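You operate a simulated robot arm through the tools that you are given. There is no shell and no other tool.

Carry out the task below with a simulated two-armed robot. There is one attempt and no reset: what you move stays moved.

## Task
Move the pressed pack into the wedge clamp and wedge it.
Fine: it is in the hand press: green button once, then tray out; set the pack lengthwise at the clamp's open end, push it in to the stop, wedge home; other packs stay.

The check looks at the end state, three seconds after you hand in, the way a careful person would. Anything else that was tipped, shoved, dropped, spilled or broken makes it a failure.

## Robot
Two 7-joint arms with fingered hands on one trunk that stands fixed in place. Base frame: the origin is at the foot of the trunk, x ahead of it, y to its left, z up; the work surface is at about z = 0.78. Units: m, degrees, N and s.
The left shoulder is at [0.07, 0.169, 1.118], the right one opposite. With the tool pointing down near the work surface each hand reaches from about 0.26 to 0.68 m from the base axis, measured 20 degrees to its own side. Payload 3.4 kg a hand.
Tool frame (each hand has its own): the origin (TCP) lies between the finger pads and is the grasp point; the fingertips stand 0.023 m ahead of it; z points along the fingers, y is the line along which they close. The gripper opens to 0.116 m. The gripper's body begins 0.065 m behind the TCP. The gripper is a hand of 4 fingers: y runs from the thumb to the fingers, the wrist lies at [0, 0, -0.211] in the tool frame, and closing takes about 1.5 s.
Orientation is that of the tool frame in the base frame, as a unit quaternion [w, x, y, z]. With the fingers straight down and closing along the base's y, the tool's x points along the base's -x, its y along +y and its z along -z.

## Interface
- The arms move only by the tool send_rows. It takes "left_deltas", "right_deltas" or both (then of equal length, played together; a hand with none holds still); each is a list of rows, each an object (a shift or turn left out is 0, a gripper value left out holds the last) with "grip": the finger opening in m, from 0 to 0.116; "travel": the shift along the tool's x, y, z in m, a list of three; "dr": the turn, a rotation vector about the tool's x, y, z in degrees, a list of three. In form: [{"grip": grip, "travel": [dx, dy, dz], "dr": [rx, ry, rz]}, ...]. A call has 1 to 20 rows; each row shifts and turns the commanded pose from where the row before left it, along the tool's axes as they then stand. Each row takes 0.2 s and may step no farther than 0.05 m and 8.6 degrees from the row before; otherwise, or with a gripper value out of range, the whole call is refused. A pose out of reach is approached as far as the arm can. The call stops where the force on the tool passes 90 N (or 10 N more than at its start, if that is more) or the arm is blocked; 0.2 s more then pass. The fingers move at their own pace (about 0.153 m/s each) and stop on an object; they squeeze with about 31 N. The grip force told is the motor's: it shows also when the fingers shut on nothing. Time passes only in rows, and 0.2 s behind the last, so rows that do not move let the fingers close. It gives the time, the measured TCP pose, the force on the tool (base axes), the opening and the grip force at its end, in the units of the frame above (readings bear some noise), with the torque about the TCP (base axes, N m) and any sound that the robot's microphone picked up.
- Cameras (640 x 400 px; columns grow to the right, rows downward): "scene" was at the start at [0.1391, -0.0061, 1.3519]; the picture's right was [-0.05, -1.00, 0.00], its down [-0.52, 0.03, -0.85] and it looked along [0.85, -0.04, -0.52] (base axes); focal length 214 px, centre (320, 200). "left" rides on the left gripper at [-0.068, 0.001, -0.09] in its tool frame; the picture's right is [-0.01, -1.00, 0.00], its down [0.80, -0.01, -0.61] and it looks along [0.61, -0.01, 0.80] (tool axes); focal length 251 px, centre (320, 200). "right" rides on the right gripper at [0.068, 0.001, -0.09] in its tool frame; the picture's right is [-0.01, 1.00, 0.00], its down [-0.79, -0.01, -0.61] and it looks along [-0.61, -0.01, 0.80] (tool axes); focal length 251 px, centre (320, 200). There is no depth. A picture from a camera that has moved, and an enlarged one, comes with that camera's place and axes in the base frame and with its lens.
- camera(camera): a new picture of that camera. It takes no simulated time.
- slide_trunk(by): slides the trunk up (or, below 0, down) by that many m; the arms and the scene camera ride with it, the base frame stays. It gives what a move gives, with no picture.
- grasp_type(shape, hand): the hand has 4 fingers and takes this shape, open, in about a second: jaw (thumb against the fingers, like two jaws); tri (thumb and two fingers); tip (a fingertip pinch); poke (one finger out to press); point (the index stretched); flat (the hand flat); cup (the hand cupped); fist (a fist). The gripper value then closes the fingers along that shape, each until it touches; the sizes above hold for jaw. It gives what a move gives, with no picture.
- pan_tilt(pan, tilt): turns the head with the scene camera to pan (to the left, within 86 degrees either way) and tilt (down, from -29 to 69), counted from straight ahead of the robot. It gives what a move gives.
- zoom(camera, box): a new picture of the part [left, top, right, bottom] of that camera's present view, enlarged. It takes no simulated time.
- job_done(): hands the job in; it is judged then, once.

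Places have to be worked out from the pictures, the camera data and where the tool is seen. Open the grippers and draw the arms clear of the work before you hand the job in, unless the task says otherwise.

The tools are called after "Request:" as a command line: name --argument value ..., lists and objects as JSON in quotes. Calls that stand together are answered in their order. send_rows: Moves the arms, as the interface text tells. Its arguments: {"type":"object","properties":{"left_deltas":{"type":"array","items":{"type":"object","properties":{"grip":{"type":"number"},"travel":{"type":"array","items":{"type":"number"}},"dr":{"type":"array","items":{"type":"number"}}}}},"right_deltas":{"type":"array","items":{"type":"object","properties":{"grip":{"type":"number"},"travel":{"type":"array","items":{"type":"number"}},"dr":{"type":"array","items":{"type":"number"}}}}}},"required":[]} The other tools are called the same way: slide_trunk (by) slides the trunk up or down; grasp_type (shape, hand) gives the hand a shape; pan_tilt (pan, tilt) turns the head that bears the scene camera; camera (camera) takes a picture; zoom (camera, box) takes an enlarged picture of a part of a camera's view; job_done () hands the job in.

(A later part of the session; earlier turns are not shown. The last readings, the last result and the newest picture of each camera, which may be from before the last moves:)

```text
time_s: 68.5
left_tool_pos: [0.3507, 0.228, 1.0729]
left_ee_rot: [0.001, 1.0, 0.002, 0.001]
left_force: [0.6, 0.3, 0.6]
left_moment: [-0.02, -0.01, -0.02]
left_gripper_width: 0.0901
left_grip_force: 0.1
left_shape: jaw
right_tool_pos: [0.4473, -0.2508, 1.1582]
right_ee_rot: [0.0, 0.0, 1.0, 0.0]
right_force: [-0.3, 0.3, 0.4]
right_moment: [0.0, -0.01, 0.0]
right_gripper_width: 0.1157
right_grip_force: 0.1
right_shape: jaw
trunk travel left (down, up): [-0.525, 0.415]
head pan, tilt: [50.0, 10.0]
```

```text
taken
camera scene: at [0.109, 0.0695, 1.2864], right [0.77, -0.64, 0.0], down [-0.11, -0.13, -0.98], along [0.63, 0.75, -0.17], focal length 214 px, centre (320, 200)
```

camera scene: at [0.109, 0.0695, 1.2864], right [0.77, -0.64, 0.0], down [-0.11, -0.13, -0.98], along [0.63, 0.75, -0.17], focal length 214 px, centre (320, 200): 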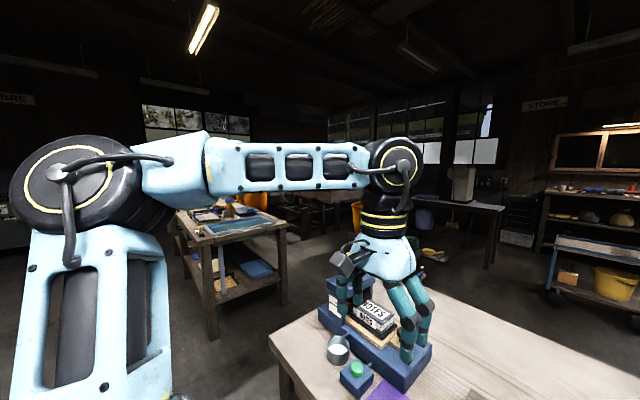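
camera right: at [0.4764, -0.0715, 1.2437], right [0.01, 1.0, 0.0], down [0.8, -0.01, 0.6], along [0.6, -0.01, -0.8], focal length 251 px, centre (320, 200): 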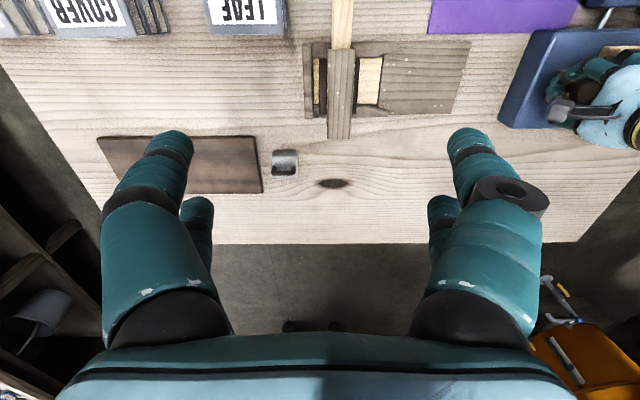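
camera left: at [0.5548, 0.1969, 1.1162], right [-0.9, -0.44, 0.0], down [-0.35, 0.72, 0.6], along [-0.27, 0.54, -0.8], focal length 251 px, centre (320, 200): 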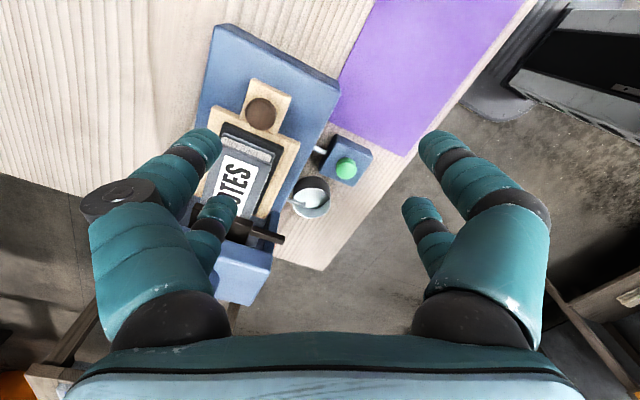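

θ=-180° works freely. The tool axes are now x=+X, y=-Y, z=-Z, so I'll test the inward forward point (0.535, 0.08, 1.06).

Request:
send_rows --left_deltas '[{"travel": [0.037, 0.0296, 0.003]}, {"travel": [0.037, 0.0296, 0.003]}, {"travel": [0.037, 0.0296, 0.003]}, {"travel": [0.037, 0.0296, 0.003]}, {"travel": [0.037, 0.0296, 0.003]}, {}]'

Request:
camera --camera "left"

```text
time_s: 69.9
left_tool_pos: [0.4686, 0.1546, 1.0526]
left_ee_rot: [0.002, 1.0, 0.0, 0.001]
left_force: [0.9, -0.3, 0.3]
left_moment: [-0.01, -0.04, 0.01]
left_gripper_width: 0.0898
left_grip_force: 0.0
left_shape: jaw
left hand out of reach, approached as far as the arm can: row 3, 4, 5
right_tool_pos: [0.449, -0.2487, 1.1585]
right_ee_rot: [0.0, -0.001, 1.0, 0.0]
right_force: [0.5, -0.3, -0.4]
right_moment: [-0.02, 0.01, -0.03]
right_gripper_width: 0.1159
right_grip_force: 0.0
right_shape: jaw
trunk travel left (down, up): [-0.525, 0.415]
head pan, tilt: [50.0, 10.0]
```

```text
taken
camera left: at [0.401, 0.154, 1.1412], right [-0.01, 1.0, 0.0], down [0.79, 0.01, 0.61], along [0.61, 0.0, -0.79], focal length 251 px, centre (320, 200)
```

left: 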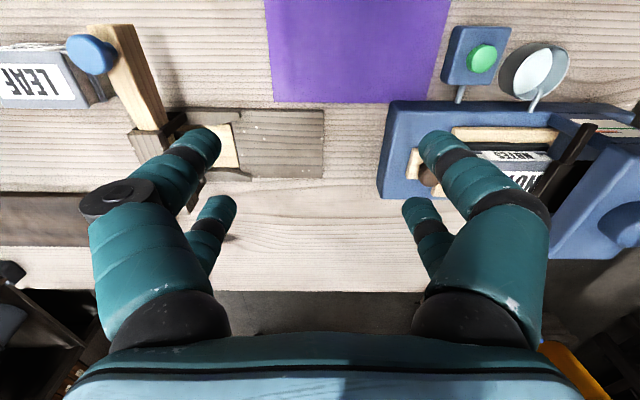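

The same limit shows again, so it's in the shoulder posture and not the wrist. I'll check whether the right arm can still go back inward to its starting point.

Request:
send_rows --right_deltas '[{"travel": [-0.017, 0.0352, 0.02]}, {"travel": [-0.017, 0.0352, 0.02]}, {"travel": [-0.017, 0.0352, 0.02]}, {"travel": [-0.017, 0.0352, 0.02]}, {}]'

Request:
pan_tilt --pan -30 --tilt 15

Request:
camera --camera "scene"

```text
time_s: 71.1
left_tool_pos: [0.4683, 0.1534, 1.0532]
left_ee_rot: [0.001, 1.0, 0.001, 0.001]
left_force: [-0.3, 0.2, 0.0]
left_moment: [-0.02, 0.01, 0.03]
left_gripper_width: 0.0903
left_grip_force: 0.1
left_shape: jaw
right_tool_pos: [0.5184, -0.1085, 1.0784]
right_ee_rot: [0.0, 0.0, 1.0, 0.001]
right_force: [0.1, -0.1, -0.5]
right_moment: [0.01, -0.01, -0.02]
right_gripper_width: 0.1156
right_grip_force: 0.0
right_shape: jaw
trunk travel left (down, up): [-0.525, 0.415]
head pan, tilt: [50.0, 10.0]
```

```text
time_s: 72.6
left_tool_pos: [0.4694, 0.1546, 1.0528]
left_ee_rot: [0.0, 1.0, 0.001, 0.0]
left_force: [0.3, 1.0, -0.6]
left_moment: [0.01, 0.02, 0.01]
left_gripper_width: 0.0902
left_grip_force: 0.0
left_shape: jaw
right_tool_pos: [0.5193, -0.1073, 1.0787]
right_ee_rot: [-0.001, 0.0, 1.0, 0.0]
right_force: [-0.7, 0.0, -0.1]
right_moment: [0.0, 0.0, 0.03]
right_gripper_width: 0.1158
right_grip_force: 0.1
right_shape: jaw
trunk travel left (down, up): [-0.525, 0.415]
head pan, tilt: [-30.0, 15.0]
```

```text
taken
camera scene: at [0.1303, -0.0483, 1.2782], right [-0.5, -0.87, 0.0], down [-0.22, 0.13, -0.97], along [0.84, -0.48, -0.26], focal length 214 px, centre (320, 200)
```

scene: 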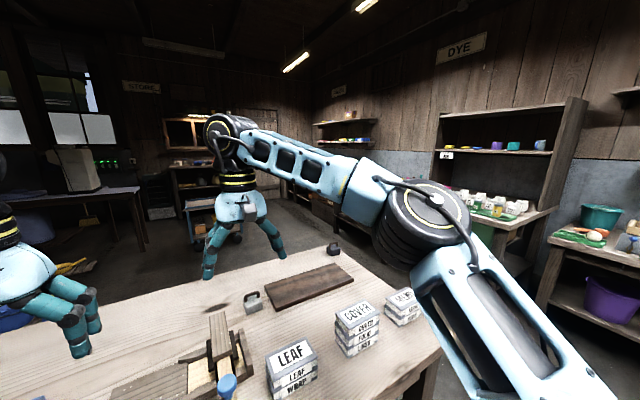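

The right arm goes inward easily with its elbow forward. I'll look at the left arm at its limit for comparison.

Request:
pan_tilt --pan 30 --tilt 15

Request:
camera --camera "scene"

Request:
pan_tilt --pan 75 --tilt 25

Request:
camera --camera "scene"

```text
time_s: 73.9
left_tool_pos: [0.4683, 0.1541, 1.0529]
left_ee_rot: [0.001, 1.0, 0.0, 0.001]
left_force: [-0.6, -0.5, -0.1]
left_moment: [-0.02, 0.0, -0.01]
left_gripper_width: 0.0898
left_grip_force: 0.0
left_shape: jaw
right_tool_pos: [0.5181, -0.1068, 1.0783]
right_ee_rot: [0.0, -0.001, 1.0, 0.0]
right_force: [-0.7, 0.3, 0.4]
right_moment: [0.04, 0.01, 0.01]
right_gripper_width: 0.1161
right_grip_force: 0.1
right_shape: jaw
trunk travel left (down, up): [-0.525, 0.415]
head pan, tilt: [30.0, 15.0]
```

```text
taken
camera scene: at [0.1303, 0.045, 1.2782], right [0.5, -0.87, 0.0], down [-0.22, -0.13, -0.97], along [0.84, 0.48, -0.26], focal length 214 px, centre (320, 200)
```

scene: 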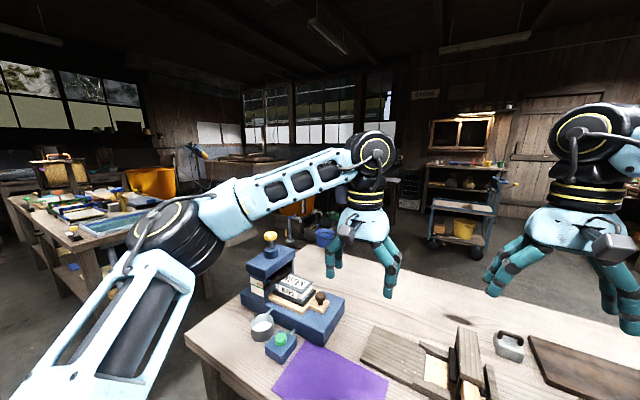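

```text
time_s: 75.1
left_tool_pos: [0.4693, 0.1544, 1.0533]
left_ee_rot: [0.001, 1.0, 0.001, 0.001]
left_force: [-0.3, 0.0, -0.4]
left_moment: [-0.02, 0.01, 0.0]
left_gripper_width: 0.0898
left_grip_force: 0.1
left_shape: jaw
right_tool_pos: [0.5183, -0.1069, 1.0768]
right_ee_rot: [0.0, 0.0, 1.0, 0.0]
right_force: [-1.1, -0.4, 0.1]
right_moment: [0.01, 0.02, 0.0]
right_gripper_width: 0.116
right_grip_force: 0.1
right_shape: jaw
trunk travel left (down, up): [-0.525, 0.415]
head pan, tilt: [75.0, 25.0]
```

```text
taken
camera scene: at [0.0733, 0.0873, 1.262], right [0.97, -0.26, 0.0], down [-0.11, -0.41, -0.91], along [0.24, 0.88, -0.42], focal length 214 px, centre (320, 200)
```

scene: 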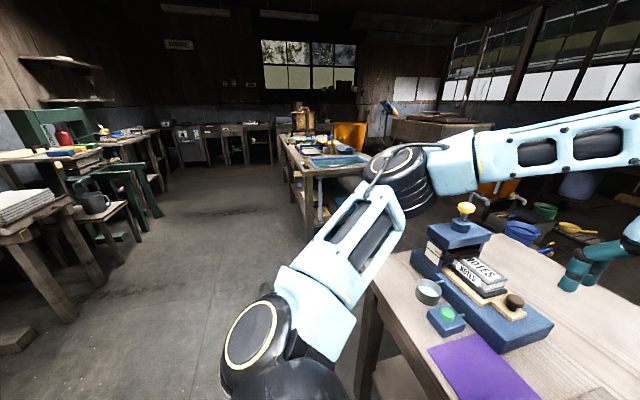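

I want to compare the shoulders directly, so I'll look at the right one from the mirrored head angle.

Request:
pan_tilt --pan -75 --tilt 25

Request:
camera --camera "scene"

Request:
pan_tilt --pan -75 --tilt 60

Request:
camera --camera "scene"

Request:
pan_tilt --pan 75 --tilt 60

Request:
camera --camera "scene"

```text
time_s: 77.4
left_tool_pos: [0.4701, 0.154, 1.0532]
left_ee_rot: [0.0, 1.0, 0.001, 0.001]
left_force: [0.5, 1.1, -0.7]
left_moment: [-0.01, 0.0, -0.06]
left_gripper_width: 0.09
left_grip_force: 0.0
left_shape: jaw
right_tool_pos: [0.5182, -0.1063, 1.0784]
right_ee_rot: [0.0, 0.0, 1.0, 0.0]
right_force: [-0.4, 0.5, 0.1]
right_moment: [-0.02, -0.01, -0.01]
right_gripper_width: 0.1157
right_grip_force: 0.0
right_shape: jaw
trunk travel left (down, up): [-0.525, 0.415]
head pan, tilt: [-75.0, 25.0]
```

```text
taken
camera scene: at [0.0732, -0.0907, 1.262], right [-0.97, -0.26, 0.0], down [-0.11, 0.41, -0.91], along [0.23, -0.88, -0.42], focal length 214 px, centre (320, 200)
```

scene: 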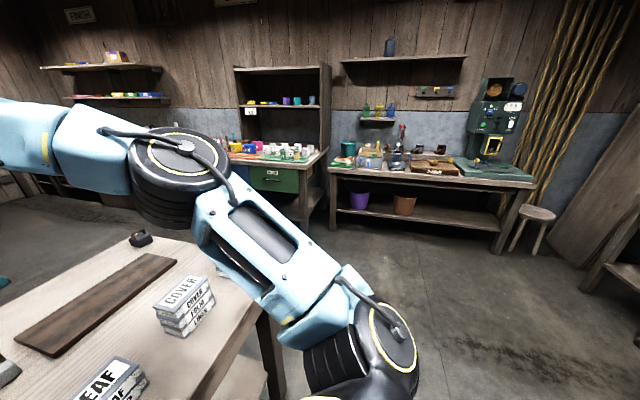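

```text
time_s: 78.4
left_tool_pos: [0.4694, 0.1543, 1.0529]
left_ee_rot: [0.0, 1.0, 0.001, 0.001]
left_force: [0.3, 0.3, 0.5]
left_moment: [0.01, -0.01, -0.02]
left_gripper_width: 0.0897
left_grip_force: 0.1
left_shape: jaw
right_tool_pos: [0.5177, -0.1073, 1.0783]
right_ee_rot: [0.0, 0.001, 1.0, 0.0]
right_force: [-0.3, 0.4, -0.2]
right_moment: [-0.03, -0.02, 0.03]
right_gripper_width: 0.1158
right_grip_force: 0.1
right_shape: jaw
trunk travel left (down, up): [-0.525, 0.415]
head pan, tilt: [-75.0, 60.0]
```

```text
taken
camera scene: at [0.0666, -0.0661, 1.212], right [-0.97, -0.26, 0.0], down [-0.22, 0.84, -0.5], along [0.13, -0.48, -0.87], focal length 214 px, centre (320, 200)
```

scene: 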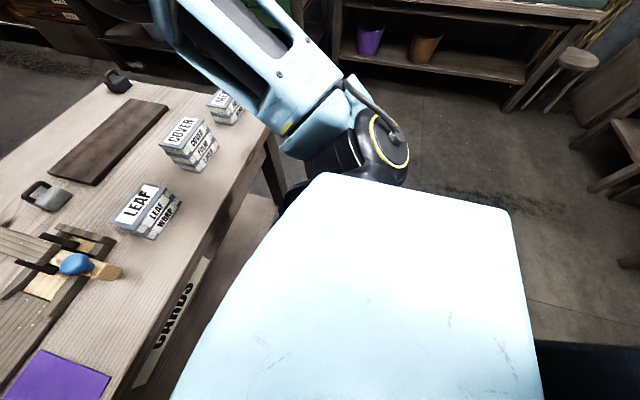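

```text
time_s: 80.8
left_tool_pos: [0.4682, 0.1543, 1.0522]
left_ee_rot: [0.001, 1.0, 0.001, 0.0]
left_force: [0.3, 0.8, -0.5]
left_moment: [0.01, -0.01, 0.01]
left_gripper_width: 0.0899
left_grip_force: 0.2
left_shape: jaw
right_tool_pos: [0.5187, -0.1072, 1.0774]
right_ee_rot: [-0.001, 0.0, 1.0, 0.0]
right_force: [-0.5, 0.4, -0.3]
right_moment: [-0.01, -0.01, 0.0]
right_gripper_width: 0.1158
right_grip_force: 0.1
right_shape: jaw
trunk travel left (down, up): [-0.525, 0.415]
head pan, tilt: [75.0, 60.0]
```

```text
taken
camera scene: at [0.0666, 0.0627, 1.2119], right [0.97, -0.26, 0.0], down [-0.22, -0.84, -0.5], along [0.13, 0.48, -0.87], focal length 214 px, centre (320, 200)
```

scene: 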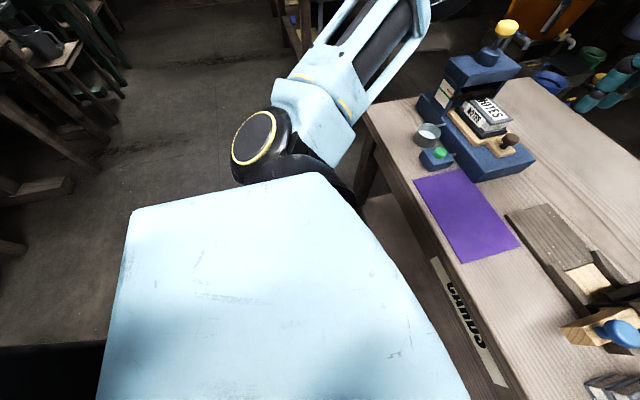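

The pictures show the left shoulder is in a flipped posture, with its cable on the other side, which explains why it can't reach inward. So I'll plan for the left hand to bring the pack partway and the right hand to do the clamp. First I'll clear the left hand and test the right hand over the clamp bed.

Request:
send_rows --left_deltas '[{"travel": [-0.01, -0.045, -0.005]}, {"travel": [-0.01, -0.045, -0.005]}, {"travel": [-0.01, -0.045, -0.005]}, {"travel": [-0.01, -0.045, -0.005]}, {"travel": [-0.01, -0.045, -0.005]}, {}]'

Request:
send_rows --right_deltas '[{"travel": [-0.005, 0.04, 0]}, {"travel": [-0.01, 0.04, 0]}, {"travel": [-0.01, 0.04, 0]}, {"travel": [-0.01, 0.04, 0]}, {"travel": [-0.01, 0.04, 0]}, {}]'

Request:
pan_tilt --pan 10 --tilt 30

Request:
camera --camera "scene"

```text
time_s: 82.2
left_tool_pos: [0.418, 0.3792, 1.0781]
left_ee_rot: [0.001, 1.0, 0.0, 0.001]
left_force: [-0.2, 0.5, -0.4]
left_moment: [0.03, -0.01, -0.03]
left_gripper_width: 0.0902
left_grip_force: 0.0
left_shape: jaw
right_tool_pos: [0.519, -0.1079, 1.0772]
right_ee_rot: [-0.001, 0.0, 1.0, 0.0]
right_force: [-1.1, 0.4, -0.2]
right_moment: [0.02, 0.01, -0.01]
right_gripper_width: 0.116
right_grip_force: 0.2
right_shape: jaw
trunk travel left (down, up): [-0.525, 0.415]
head pan, tilt: [75.0, 60.0]
```

```text
time_s: 83.6
left_tool_pos: [0.4183, 0.3803, 1.0764]
left_ee_rot: [0.001, 1.0, 0.001, 0.0]
left_force: [0.6, -0.1, 0.0]
left_moment: [0.01, 0.02, -0.02]
left_gripper_width: 0.0899
left_grip_force: 0.1
left_shape: jaw
right_tool_pos: [0.5108, 0.0374, 1.0652]
right_ee_rot: [0.0, 0.002, 1.0, 0.0]
right_force: [0.2, 0.4, 0.6]
right_moment: [0.03, 0.01, -0.04]
right_gripper_width: 0.1159
right_grip_force: 0.0
right_shape: jaw
right hand out of reach, approached as far as the arm can: row 3, 4, 5
trunk travel left (down, up): [-0.525, 0.415]
head pan, tilt: [75.0, 60.0]
```

```text
time_s: 84.9
left_tool_pos: [0.4191, 0.3798, 1.0772]
left_ee_rot: [0.001, 1.0, 0.001, 0.001]
left_force: [1.0, 0.2, 0.8]
left_moment: [0.0, 0.02, 0.0]
left_gripper_width: 0.0899
left_grip_force: 0.0
left_shape: jaw
right_tool_pos: [0.51, 0.0377, 1.0681]
right_ee_rot: [0.0, 0.001, 1.0, 0.002]
right_force: [-0.2, -0.3, -0.2]
right_moment: [-0.01, 0.0, -0.02]
right_gripper_width: 0.116
right_grip_force: 0.1
right_shape: jaw
trunk travel left (down, up): [-0.525, 0.415]
head pan, tilt: [10.0, 30.0]
```

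```text
taken
camera scene: at [0.1384, 0.0142, 1.254], right [0.17, -0.98, 0.0], down [-0.49, -0.09, -0.87], along [0.85, 0.15, -0.5], focal length 214 px, centre (320, 200)
```

scene: 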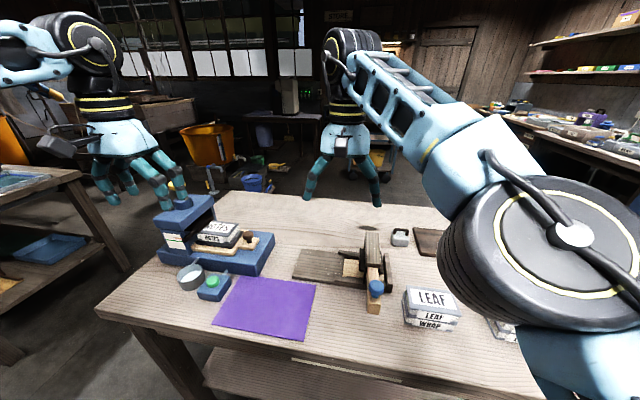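

The right arm reaches in to about (0.51, 0.04) here, and further with some tilt. The plan is: left pulls the tray out and sets the pack down partway, then right carries it to the clamp. First I'll turn the left hand to θ=-90° and move it over the knob.

Request:
send_rows --left_deltas '[{"dr": [0, 0, 8.2]}, {"dr": [0, 0, 8.2]}, {"dr": [0, 0, 8.2]}, {"dr": [0, 0, 8.2]}, {"dr": [0, 0, 8.2]}, {"dr": [0, 0, 8.2]}, {"dr": [0, 0, 8.2]}, {"dr": [0, 0, 8.2]}, {"dr": [0, 0, 8.2]}, {"dr": [0, 0, 8.2]}, {"dr": [0, 0, 8.0]}, {}]' --right_deltas '[{"travel": [0.02, -0.03, 0]}, {"travel": [0.02, -0.03, 0]}, {"travel": [0, -0.03, 0]}, {"travel": [0, -0.03, 0]}, {}, {}, {}, {}, {}, {}, {}, {}]'

Request:
send_rows --left_deltas '[{"travel": [0.026, -0.0385, 0.015]}, {"travel": [0.026, -0.0385, 0.015]}, {"travel": [0.026, -0.0385, 0.015]}, {"travel": [0.026, -0.0385, 0.015]}, {"travel": [0, 0, 0.04]}, {"travel": [0, 0, 0.03]}, {}]'

Request:
camera --camera "left"

Request:
pan_tilt --pan 38 --tilt 32

Request:
camera --camera "scene"

```text
time_s: 87.5
left_tool_pos: [0.4209, 0.3801, 1.0771]
left_ee_rot: [0.0, 0.708, -0.707, 0.001]
left_force: [-0.1, 0.6, -0.7]
left_moment: [-0.01, 0.01, -0.01]
left_gripper_width: 0.0897
left_grip_force: 0.0
left_shape: jaw
right_tool_pos: [0.4715, -0.0808, 1.0644]
right_ee_rot: [0.0, 0.0, 1.0, 0.0]
right_force: [0.0, 0.7, -1.4]
right_moment: [0.02, 0.01, 0.01]
right_gripper_width: 0.1161
right_grip_force: 0.0
right_shape: jaw
trunk travel left (down, up): [-0.525, 0.415]
head pan, tilt: [10.0, 30.0]
```

```text
time_s: 89.1
left_tool_pos: [0.565, 0.2746, 0.9405]
left_ee_rot: [0.0, 0.708, -0.706, 0.002]
left_force: [0.0, -0.4, -0.5]
left_moment: [-0.01, -0.02, -0.03]
left_gripper_width: 0.0899
left_grip_force: 0.1
left_shape: jaw
left hand out of reach, approached as far as the arm can: row 4
right_tool_pos: [0.4711, -0.081, 1.0645]
right_ee_rot: [0.0, 0.0, 1.0, 0.001]
right_force: [0.2, 0.1, 0.6]
right_moment: [0.01, -0.03, 0.04]
right_gripper_width: 0.1159
right_grip_force: 0.0
right_shape: jaw
trunk travel left (down, up): [-0.525, 0.415]
head pan, tilt: [10.0, 30.0]
```

```text
taken
camera left: at [0.5656, 0.3426, 1.0287], right [1.0, 0.01, 0.0], down [0.01, -0.79, 0.61], along [0.01, -0.61, -0.79], focal length 251 px, centre (320, 200)
```

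left: 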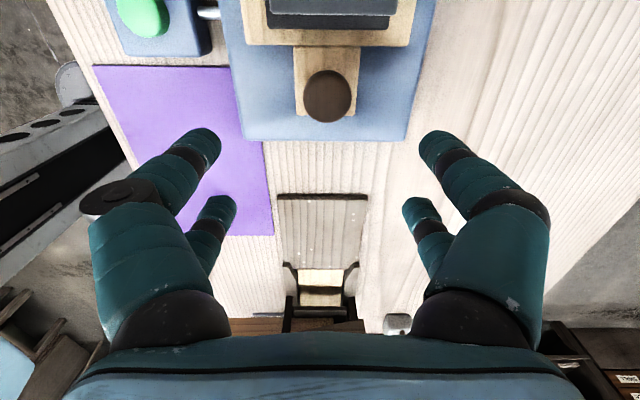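

```text
time_s: 90.1
left_tool_pos: [0.5667, 0.274, 0.9409]
left_ee_rot: [0.0, 0.708, -0.706, 0.001]
left_force: [0.5, 0.1, 1.0]
left_moment: [0.01, 0.01, 0.01]
left_gripper_width: 0.09
left_grip_force: 0.1
left_shape: jaw
right_tool_pos: [0.473, -0.0811, 1.0633]
right_ee_rot: [0.0, 0.0, 1.0, 0.0]
right_force: [-0.5, 0.1, 0.5]
right_moment: [-0.04, -0.04, 0.01]
right_gripper_width: 0.1158
right_grip_force: 0.1
right_shape: jaw
trunk travel left (down, up): [-0.525, 0.415]
head pan, tilt: [38.0, 32.0]
```

```text
taken
camera scene: at [0.12, 0.0534, 1.2509], right [0.61, -0.79, 0.0], down [-0.42, -0.33, -0.85], along [0.67, 0.52, -0.53], focal length 214 px, centre (320, 200)
```

scene: 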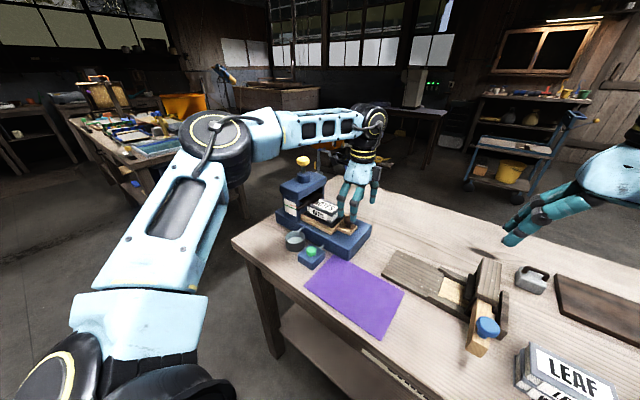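

From both sides the knob's head centre works out to (0.571, 0.298, 0.863), and the pack's front edge is near y=0.34. I'll lower the fingers around the knob.

Request:
send_rows --left_deltas '[{"travel": [-0.016, -0.0045, 0.02], "grip": 0.08}, {"travel": [0, 0, 0.03]}, {"travel": [0, 0, 0.018]}, {}]'

Request:
camera --camera "left"

Request:
zoom --camera "scene" --box '[270, 150, 390, 270]'

```text
time_s: 91.1
left_tool_pos: [0.5698, 0.2904, 0.8722]
left_ee_rot: [0.0, 0.708, -0.706, 0.001]
left_force: [0.1, 0.4, 0.3]
left_moment: [0.01, 0.0, 0.04]
left_gripper_width: 0.0805
left_grip_force: 0.0
left_shape: jaw
right_tool_pos: [0.4726, -0.081, 1.0648]
right_ee_rot: [0.0, -0.001, 1.0, 0.0]
right_force: [0.1, 0.6, 0.2]
right_moment: [0.01, -0.03, 0.0]
right_gripper_width: 0.1159
right_grip_force: 0.1
right_shape: jaw
trunk travel left (down, up): [-0.525, 0.415]
head pan, tilt: [38.0, 32.0]
```

```text
taken
camera left: at [0.5701, 0.359, 0.9604], right [1.0, 0.01, 0.0], down [0.01, -0.79, 0.61], along [0.01, -0.61, -0.79], focal length 251 px, centre (320, 200)
```

left: 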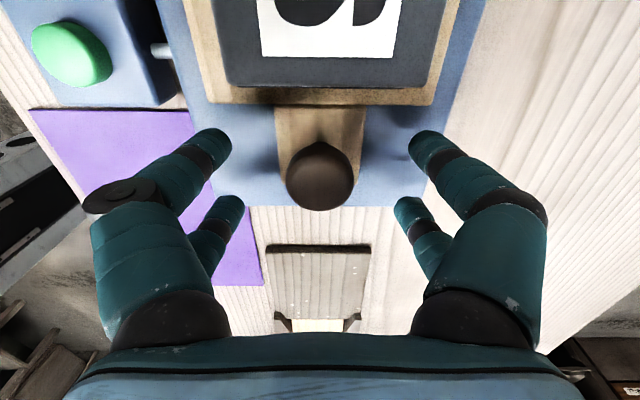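

```text
3.33 times, centred on (330, 210) of scene
camera zoom: at [0.1198, 0.0535, 1.2509], right [0.62, -0.79, 0.0], down [-0.42, -0.33, -0.85], along [0.67, 0.52, -0.53], focal length 715 px, centre (287, 167)
```

zoom: 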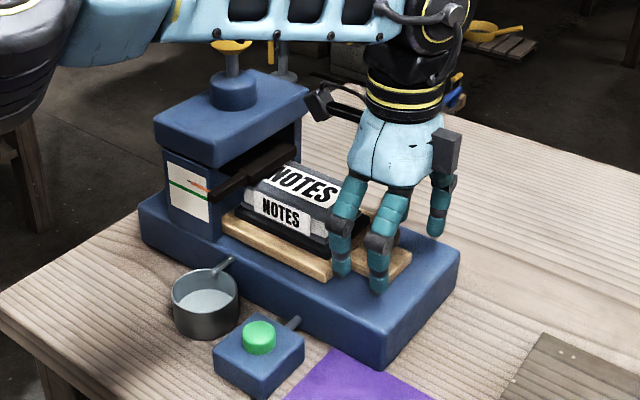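

The knob is centred between the fingers and nothing is touching. I'll close and then pull slowly.

Request:
send_rows --left_deltas '[{"grip": 0.0}, {}, {}, {}, {}, {}, {}]'

Request:
camera --camera "left"

```text
time_s: 92.7
left_tool_pos: [0.5701, 0.2903, 0.8715]
left_ee_rot: [0.001, 0.707, -0.707, 0.001]
left_force: [-5.9, 0.5, -14.6]
left_moment: [0.0, 0.01, 0.0]
left_gripper_width: 0.0
left_grip_force: 31.2
left_shape: jaw
right_tool_pos: [0.4729, -0.0808, 1.0645]
right_ee_rot: [-0.001, 0.001, 1.0, -0.001]
right_force: [0.1, 0.3, -0.1]
right_moment: [0.04, 0.0, 0.01]
right_gripper_width: 0.1159
right_grip_force: 0.0
right_shape: jaw
trunk travel left (down, up): [-0.525, 0.415]
head pan, tilt: [38.0, 32.0]
```

```text
taken
camera left: at [0.5709, 0.3599, 0.9593], right [1.0, 0.01, 0.0], down [0.01, -0.79, 0.61], along [0.01, -0.61, -0.79], focal length 251 px, centre (320, 200)
```

left: 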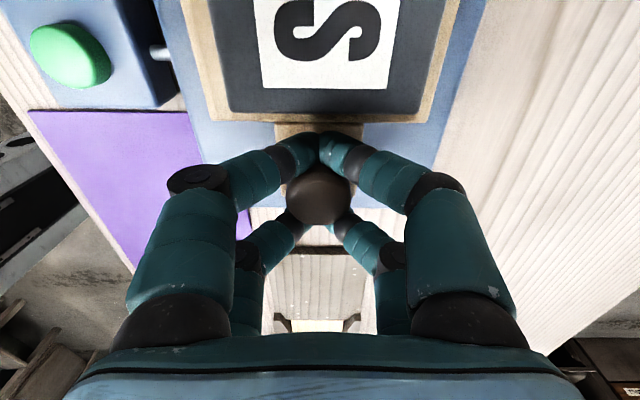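

The fingers now cage the knob, with the front pair hooked behind it. I'll pull to the right in small steps.

Request:
send_rows --left_deltas '[{"travel": [0.008, 0, 0]}, {"travel": [0.01, 0, 0]}, {"travel": [0.01, 0, 0]}, {"travel": [0.01, 0, 0]}, {}]'

Request:
camera --camera "left"

Request:
zoom --camera "scene" --box '[270, 150, 390, 270]'

```text
time_s: 93.9
left_tool_pos: [0.5713, 0.2551, 0.8717]
left_ee_rot: [0.001, 0.708, -0.707, 0.002]
left_force: [-8.4, -0.4, -20.0]
left_moment: [-0.07, 0.04, 0.0]
left_gripper_width: 0.0
left_grip_force: 31.0
left_shape: jaw
right_tool_pos: [0.472, -0.0801, 1.0649]
right_ee_rot: [-0.001, 0.0, 1.0, -0.001]
right_force: [0.1, 0.4, -0.3]
right_moment: [0.0, -0.01, 0.02]
right_gripper_width: 0.1159
right_grip_force: 0.1
right_shape: jaw
trunk travel left (down, up): [-0.525, 0.415]
head pan, tilt: [38.0, 32.0]
```

```text
taken
camera left: at [0.5715, 0.3229, 0.96], right [1.0, 0.01, 0.0], down [0.01, -0.79, 0.61], along [0.01, -0.61, -0.79], focal length 251 px, centre (320, 200)
```

left: 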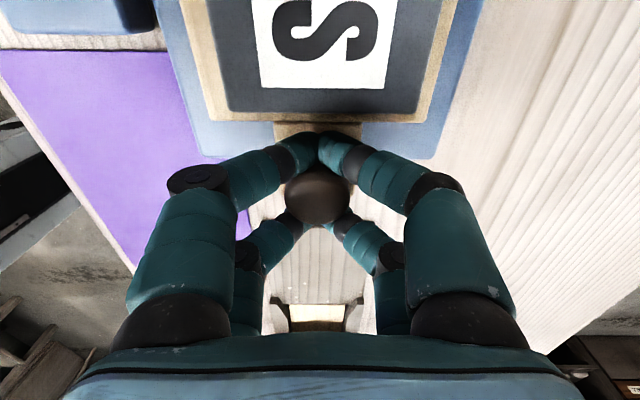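

```text
3.33 times, centred on (330, 210) of scene
camera zoom: at [0.1213, 0.055, 1.2506], right [0.62, -0.79, 0.0], down [-0.42, -0.33, -0.85], along [0.67, 0.52, -0.53], focal length 715 px, centre (287, 167)
```

zoom: 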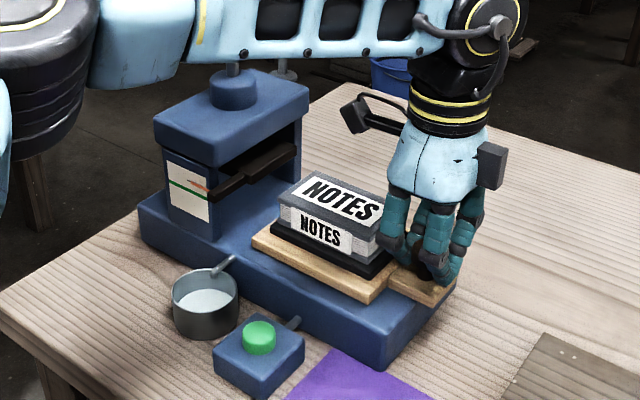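

The pack is now clear of the platen. I'll draw one more centimetre for room, then release the knob.

Request:
send_rows --left_deltas '[{"travel": [0.01, 0, 0]}, {}, {"grip": 0.06}, {}, {}, {}]'

Request:
camera --camera "left"

Request:
zoom --camera "scene" --box '[270, 150, 390, 270]'

```text
time_s: 95.3
left_tool_pos: [0.5703, 0.2423, 0.8743]
left_ee_rot: [-0.001, 0.708, -0.706, 0.002]
left_force: [0.9, -0.8, 0.0]
left_moment: [0.0, 0.0, 0.03]
left_gripper_width: 0.0595
left_grip_force: 0.0
left_shape: jaw
right_tool_pos: [0.4722, -0.0808, 1.0647]
right_ee_rot: [0.0, 0.0, 1.0, 0.0]
right_force: [0.1, -0.5, -0.1]
right_moment: [0.06, -0.02, 0.0]
right_gripper_width: 0.1161
right_grip_force: 0.1
right_shape: jaw
trunk travel left (down, up): [-0.525, 0.415]
head pan, tilt: [38.0, 32.0]
```

```text
taken
camera left: at [0.5704, 0.3117, 0.9626], right [1.0, 0.01, 0.0], down [0.01, -0.79, 0.61], along [0.01, -0.61, -0.79], focal length 251 px, centre (320, 200)
```

left: 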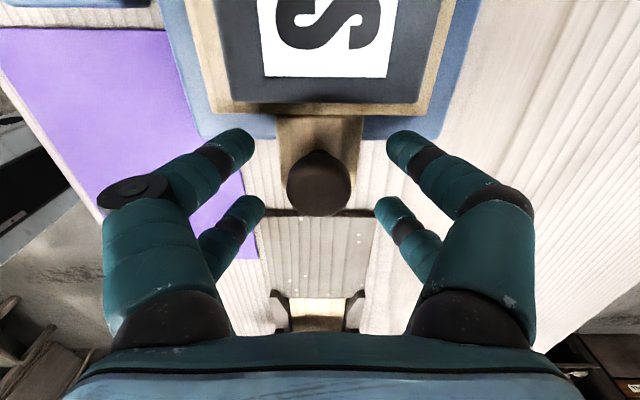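

```text
3.33 times, centred on (330, 210) of scene
camera zoom: at [0.1196, 0.0531, 1.251], right [0.62, -0.79, 0.0], down [-0.42, -0.33, -0.85], along [0.67, 0.52, -0.53], focal length 715 px, centre (287, 167)
```

zoom: 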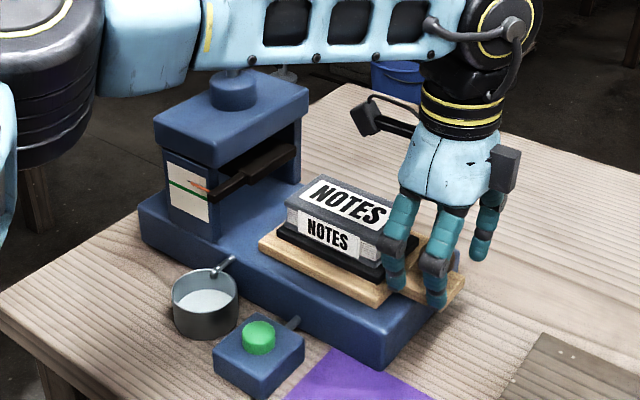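

The pack sits fully exposed on the tray, centred near x=0.571 with its front edge near y=0.29. I'll zoom in to measure it precisely.

Request:
zoom --camera "scene" --box '[300, 190, 360, 250]'

Request:
send_rows --left_deltas '[{"grip": 0.09}, {"travel": [0, 0, -0.04]}, {"travel": [0, 0, -0.04]}, {}]'

Request:
camera --camera "left"

```text
6.67 times, centred on (330, 220) of scene
camera zoom: at [0.1196, 0.0531, 1.251], right [0.62, -0.79, 0.0], down [-0.42, -0.33, -0.85], along [0.67, 0.52, -0.53], focal length 1430 px, centre (253, 67)
```

zoom: 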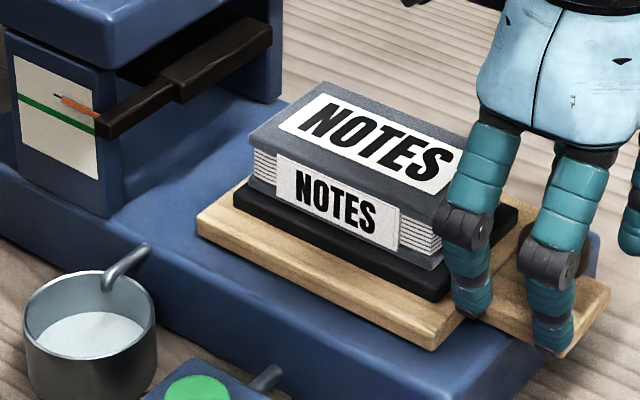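

```text
time_s: 96.3
left_tool_pos: [0.5671, 0.2454, 0.9541]
left_ee_rot: [0.001, 0.708, -0.707, 0.002]
left_force: [0.5, -0.4, -0.1]
left_moment: [0.02, -0.01, -0.01]
left_gripper_width: 0.09
left_grip_force: 0.1
left_shape: jaw
right_tool_pos: [0.4713, -0.0801, 1.0639]
right_ee_rot: [-0.001, 0.0, 1.0, 0.0]
right_force: [-0.5, 0.4, -0.5]
right_moment: [0.01, -0.01, -0.01]
right_gripper_width: 0.116
right_grip_force: 0.1
right_shape: jaw
trunk travel left (down, up): [-0.525, 0.415]
head pan, tilt: [38.0, 32.0]
```

```text
taken
camera left: at [0.5669, 0.3149, 1.0419], right [1.0, 0.01, 0.0], down [0.01, -0.79, 0.61], along [0.01, -0.61, -0.79], focal length 251 px, centre (320, 200)
```

left: 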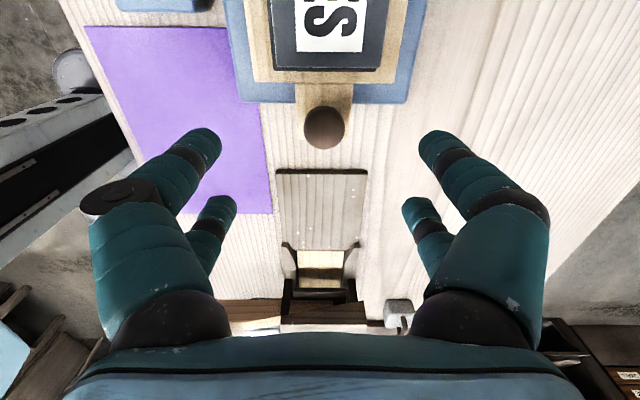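

The pack measures roughly 0.098 × 0.061 × 0.027 m. Before picking it up I'll test which yaw the right hand can take near the clamp, starting by turning it +90° so its camera would face the press.

Request:
send_rows --right_deltas '[{"dr": [0, 0, 8.2]}, {"dr": [0, 0, 8.2]}, {"dr": [0, 0, 8.2]}, {"dr": [0, 0, 8.2]}, {"dr": [0, 0, 8.2]}, {"dr": [0, 0, 8.2]}, {"dr": [0, 0, 8.2]}, {"dr": [0, 0, 8.2]}, {"dr": [0, 0, 8.2]}, {"dr": [0, 0, 8.2]}, {"dr": [0, 0, 8.0]}, {}]'

Request:
camera --camera "right"

```text
time_s: 98.9
left_tool_pos: [0.5676, 0.2471, 0.953]
left_ee_rot: [0.0, 0.708, -0.706, 0.001]
left_force: [-0.3, 0.0, 0.0]
left_moment: [-0.01, 0.0, 0.01]
left_gripper_width: 0.0898
left_grip_force: 0.0
left_shape: jaw
right_tool_pos: [0.4718, -0.0806, 1.0638]
right_ee_rot: [-0.001, 0.436, 0.9, 0.0]
right_force: [0.1, -0.7, 0.4]
right_moment: [0.0, -0.01, 0.02]
right_gripper_width: 0.1159
right_grip_force: 0.0
right_shape: jaw
right hand out of reach, approached as far as the arm can: row 7, 8, 9, 10, 11
trunk travel left (down, up): [-0.525, 0.415]
head pan, tilt: [38.0, 32.0]
```

```text
taken
camera right: at [0.4306, -0.0258, 1.1539], right [0.79, 0.61, 0.0], down [0.49, -0.63, 0.61], along [0.37, -0.48, -0.8], focal length 251 px, centre (320, 200)
```

right: 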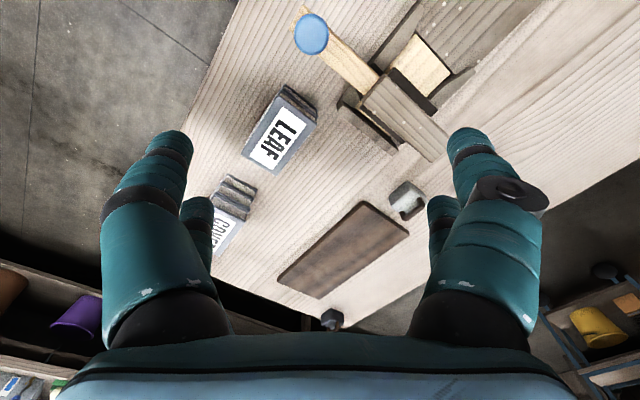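

The right hand stops at θ=52° in that direction, so facing the press will need a turn of -270° the other way. I'll first lower the trunk another 0.10 m to help the left arm's inward reach, raising the left hand beforehand.

Request:
send_rows --left_deltas '[{"travel": [0, 0, -0.03]}, {"travel": [0, 0, -0.03]}, {"travel": [0, 0, -0.03]}, {}, {}, {}]' --right_deltas '[{"dr": [0, 0, -8.6], "travel": [0, 0, -0.03]}, {"dr": [0, 0, -8.6], "travel": [0, 0, -0.03]}, {"dr": [0, 0, -8.6], "travel": [0, 0, -0.03]}, {"dr": [0, 0, -8.6]}, {"dr": [0, 0, -8.6]}, {"dr": [0, 0, -8.6]}]'

Request:
slide_trunk --by -0.1

```text
time_s: 100.3
left_tool_pos: [0.5539, 0.2482, 1.0207]
left_ee_rot: [0.0, 0.708, -0.707, 0.001]
left_force: [0.4, -0.4, 0.2]
left_moment: [0.03, 0.04, 0.02]
left_gripper_width: 0.0898
left_grip_force: 0.1
left_shape: jaw
left hand out of reach, approached as far as the arm can: row 1, 2, 3
right_tool_pos: [0.4726, -0.0793, 1.154]
right_ee_rot: [-0.001, -0.001, 1.0, 0.0]
right_force: [-0.1, -0.1, -1.1]
right_moment: [0.03, 0.0, -0.03]
right_gripper_width: 0.1159
right_grip_force: 0.0
right_shape: jaw
trunk travel left (down, up): [-0.525, 0.415]
head pan, tilt: [38.0, 32.0]
```

```text
time_s: 101.6
left_tool_pos: [0.5517, 0.249, 0.9214]
left_ee_rot: [-0.001, 0.707, -0.707, 0.001]
left_force: [-0.5, 1.0, 0.3]
left_moment: [0.0, -0.01, 0.01]
left_gripper_width: 0.09
left_grip_force: 0.0
left_shape: jaw
right_tool_pos: [0.4722, -0.0813, 1.0543]
right_ee_rot: [0.0, 0.001, 1.0, 0.001]
right_force: [0.5, -1.0, -0.3]
right_moment: [-0.02, -0.01, -0.04]
right_gripper_width: 0.1159
right_grip_force: 0.1
right_shape: jaw
trunk travel left (down, up): [-0.425, 0.515]
head pan, tilt: [38.0, 32.0]
```

At this height the pull point sits at the edge of the arm's reach, so I'll raise the trunk back 0.09 m for the pick and lower it later.

Request:
slide_trunk --by 0.09

Request:
send_rows --left_deltas '[{"travel": [-0.001, -0.018, 0.04]}, {"travel": [0, 0, 0.04]}, {}]'

Request:
camera --camera "left"

```text
time_s: 102.8
left_tool_pos: [0.5519, 0.2476, 1.0105]
left_ee_rot: [0.001, 0.708, -0.706, 0.002]
left_force: [-0.7, -0.6, -0.2]
left_moment: [-0.01, 0.0, -0.04]
left_gripper_width: 0.09
left_grip_force: 0.0
left_shape: jaw
right_tool_pos: [0.472, -0.0799, 1.1439]
right_ee_rot: [-0.001, 0.001, 1.0, 0.0]
right_force: [0.4, 0.3, -0.8]
right_moment: [0.02, 0.01, 0.05]
right_gripper_width: 0.1161
right_grip_force: 0.0
right_shape: jaw
trunk travel left (down, up): [-0.515, 0.425]
head pan, tilt: [38.0, 32.0]
```

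```text
time_s: 103.6
left_tool_pos: [0.5728, 0.2495, 0.9285]
left_ee_rot: [0.0, 0.708, -0.706, 0.003]
left_force: [0.8, 0.5, 0.5]
left_moment: [0.02, 0.01, -0.01]
left_gripper_width: 0.0898
left_grip_force: 0.2
left_shape: jaw
right_tool_pos: [0.4724, -0.0806, 1.1443]
right_ee_rot: [-0.001, 0.001, 1.0, 0.0]
right_force: [1.0, 0.7, 0.2]
right_moment: [-0.01, 0.0, 0.02]
right_gripper_width: 0.1159
right_grip_force: 0.1
right_shape: jaw
trunk travel left (down, up): [-0.515, 0.425]
head pan, tilt: [38.0, 32.0]
```

```text
taken
camera left: at [0.5729, 0.3183, 1.0181], right [1.0, 0.01, 0.0], down [0.01, -0.79, 0.61], along [0.01, -0.61, -0.79], focal length 251 px, centre (320, 200)
```

left: 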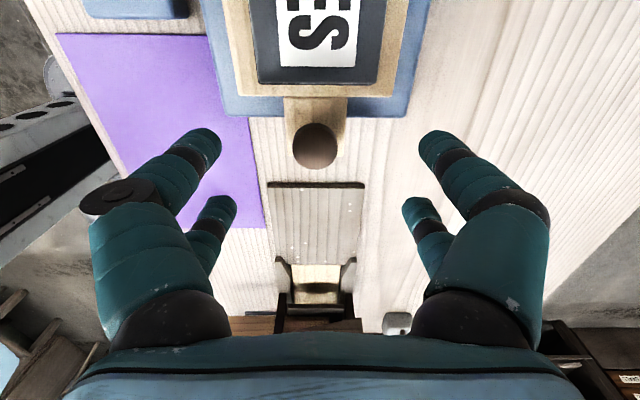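

The dark border seems to be the pad rather than the pack itself. I'll zoom in to separate the pack's edges from the pad.

Request:
zoom --camera "left" --box '[220, 0, 420, 180]'

Request:
zoom --camera "scene" --box '[290, 170, 370, 240]'

```text
2.22 times, centred on (320, 90) of left
camera zoom: at [0.5729, 0.3183, 1.0181], right [1.0, 0.01, 0.0], down [0.01, -0.79, 0.61], along [0.01, -0.61, -0.79], focal length 559 px, centre (320, 444)
```

zoom: 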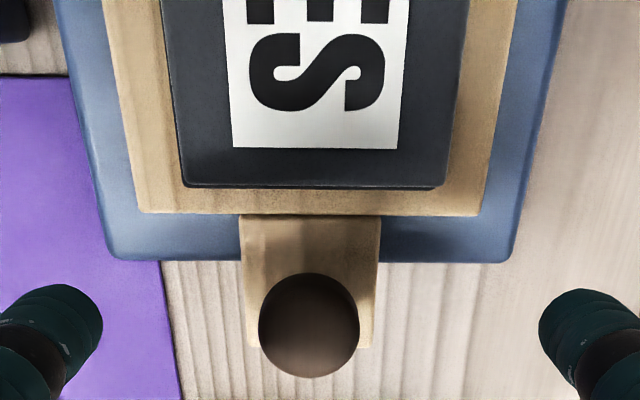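

```text
5.71 times, centred on (330, 205) of scene
camera zoom: at [0.1199, 0.0535, 1.2409], right [0.62, -0.79, 0.0], down [-0.42, -0.33, -0.85], along [0.67, 0.52, -0.53], focal length 1226 px, centre (263, 171)
```

zoom: 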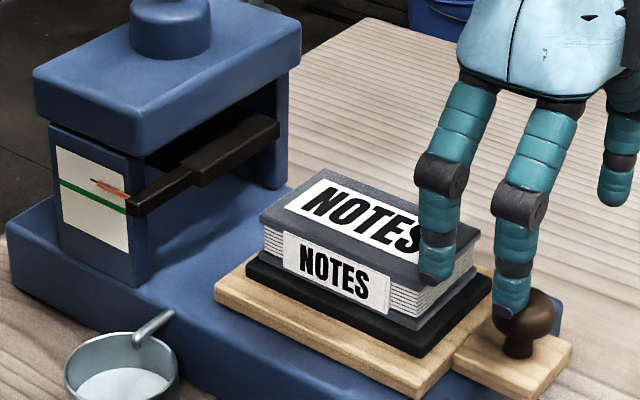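

Pack top is at z≈0.892, width ≈0.057, centred at x≈0.5725, front edge y≈0.29. I'll move over its front part at y=0.32, which keeps the hand's camera clear of the press block.

Request:
send_rows --left_deltas '[{"travel": [-0.035, 0, 0]}, {"travel": [-0.0355, 0, 0]}, {}]'

Request:
camera --camera "left"

Request:
zoom --camera "scene" --box '[280, 140, 380, 240]'

```text
time_s: 104.4
left_tool_pos: [0.5703, 0.3198, 0.9316]
left_ee_rot: [-0.001, 0.707, -0.707, 0.002]
left_force: [0.0, -0.1, -0.2]
left_moment: [0.02, 0.01, 0.02]
left_gripper_width: 0.0895
left_grip_force: 0.1
left_shape: jaw
right_tool_pos: [0.4727, -0.0803, 1.1441]
right_ee_rot: [-0.001, 0.0, 1.0, 0.001]
right_force: [-0.1, 0.4, -0.2]
right_moment: [-0.01, -0.01, 0.01]
right_gripper_width: 0.1163
right_grip_force: 0.1
right_shape: jaw
trunk travel left (down, up): [-0.515, 0.425]
head pan, tilt: [38.0, 32.0]
```

```text
taken
camera left: at [0.5708, 0.3888, 1.02], right [1.0, 0.01, 0.0], down [0.01, -0.79, 0.61], along [0.01, -0.61, -0.79], focal length 251 px, centre (320, 200)
```

left: 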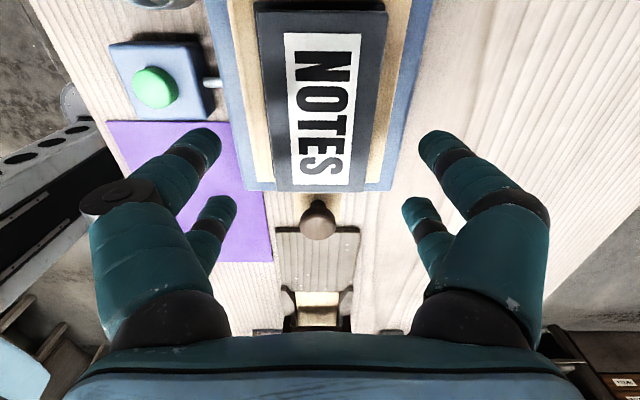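

```text
4.00 times, centred on (330, 190) of scene
camera zoom: at [0.12, 0.0531, 1.2409], right [0.62, -0.79, 0.0], down [-0.42, -0.33, -0.85], along [0.67, 0.52, -0.53], focal length 858 px, centre (280, 240)
```

zoom: 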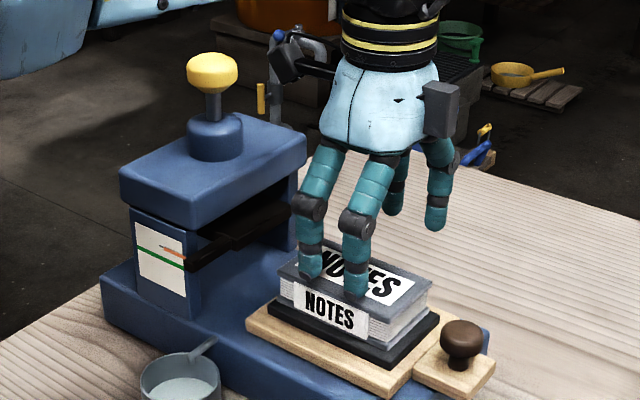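

The pack spans y≈0.294 to 0.388 and the fingers straddle it. I'll lower gently beside it with the tips stopping just above the pad.

Request:
send_rows --left_deltas '[{"travel": [0, -0.002, 0.02]}, {"travel": [0, 0, 0.012]}, {"travel": [0, 0, 0.009]}, {}]'

Request:
camera --camera "left"

Request:
zoom --camera "scene" --box '[280, 140, 380, 240]'

```text
time_s: 105.4
left_tool_pos: [0.5718, 0.3198, 0.8899]
left_ee_rot: [0.0, 0.708, -0.706, 0.003]
left_force: [-0.1, 0.7, 0.4]
left_moment: [-0.04, -0.01, 0.01]
left_gripper_width: 0.0899
left_grip_force: 0.1
left_shape: jaw
right_tool_pos: [0.4732, -0.0806, 1.145]
right_ee_rot: [-0.001, 0.001, 1.0, 0.0]
right_force: [0.6, 0.3, 0.0]
right_moment: [0.02, -0.01, 0.02]
right_gripper_width: 0.116
right_grip_force: 0.0
right_shape: jaw
trunk travel left (down, up): [-0.515, 0.425]
head pan, tilt: [38.0, 32.0]
```

```text
taken
camera left: at [0.5716, 0.3889, 0.9777], right [1.0, 0.01, 0.0], down [0.01, -0.79, 0.61], along [0.01, -0.61, -0.79], focal length 251 px, centre (320, 200)
```

left: 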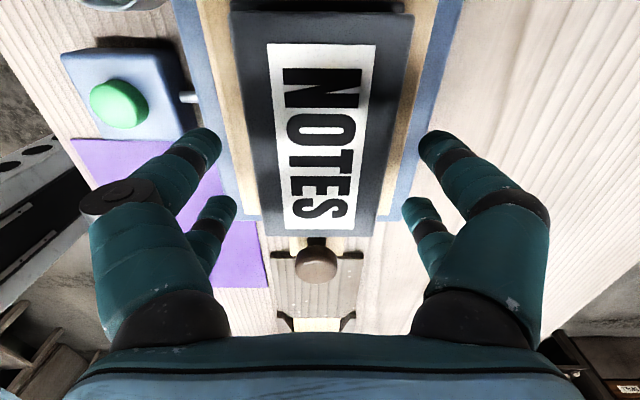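

```text
4.00 times, centred on (330, 190) of scene
camera zoom: at [0.1199, 0.0535, 1.2409], right [0.62, -0.79, 0.0], down [-0.42, -0.33, -0.85], along [0.67, 0.52, -0.53], focal length 858 px, centre (280, 240)
```

zoom: 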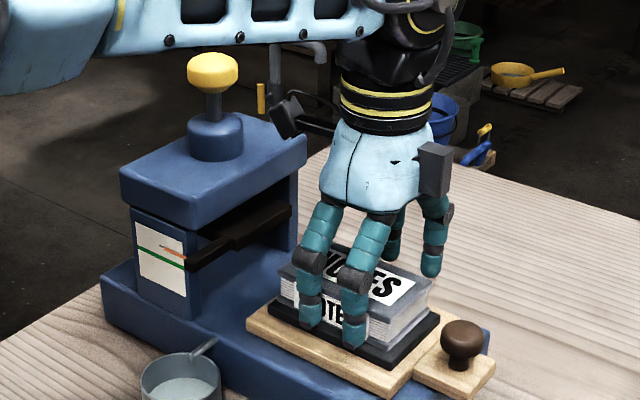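

No contact forces, and the fingers hang either side of the pack. I'll close on it.

Request:
send_rows --left_deltas '[{"grip": 0.04}, {}, {}, {}, {}, {}]'

Request:
camera --camera "left"

Request:
zoom --camera "scene" --box '[280, 140, 380, 240]'

```text
time_s: 106.8
left_tool_pos: [0.5715, 0.3204, 0.8887]
left_ee_rot: [0.0, 0.708, -0.706, 0.002]
left_force: [-0.5, -0.4, 0.0]
left_moment: [0.01, 0.01, -0.01]
left_gripper_width: 0.0527
left_grip_force: 30.5
left_shape: jaw
right_tool_pos: [0.4731, -0.081, 1.1445]
right_ee_rot: [-0.001, 0.001, 1.0, 0.0]
right_force: [0.3, -0.3, -1.1]
right_moment: [0.0, 0.0, -0.01]
right_gripper_width: 0.1159
right_grip_force: 0.1
right_shape: jaw
trunk travel left (down, up): [-0.515, 0.425]
head pan, tilt: [38.0, 32.0]
```

```text
taken
camera left: at [0.5718, 0.3891, 0.9777], right [1.0, 0.01, 0.0], down [0.01, -0.79, 0.61], along [0.01, -0.61, -0.79], focal length 251 px, centre (320, 200)
```

left: 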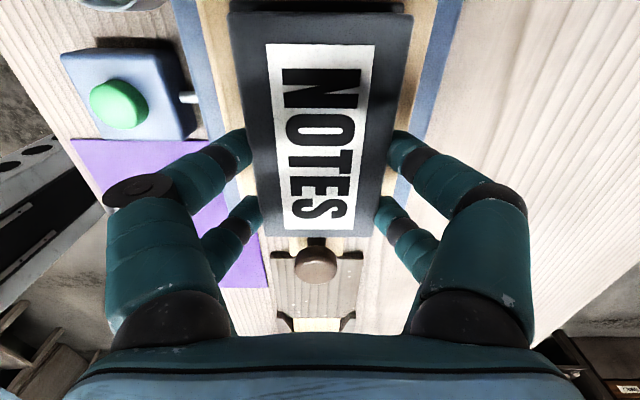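

```text
4.00 times, centred on (330, 190) of scene
camera zoom: at [0.1201, 0.0535, 1.2408], right [0.62, -0.79, 0.0], down [-0.42, -0.33, -0.85], along [0.67, 0.52, -0.53], focal length 858 px, centre (280, 240)
```

zoom: 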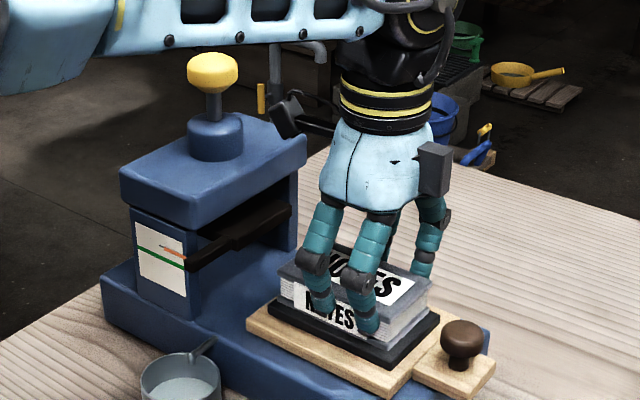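

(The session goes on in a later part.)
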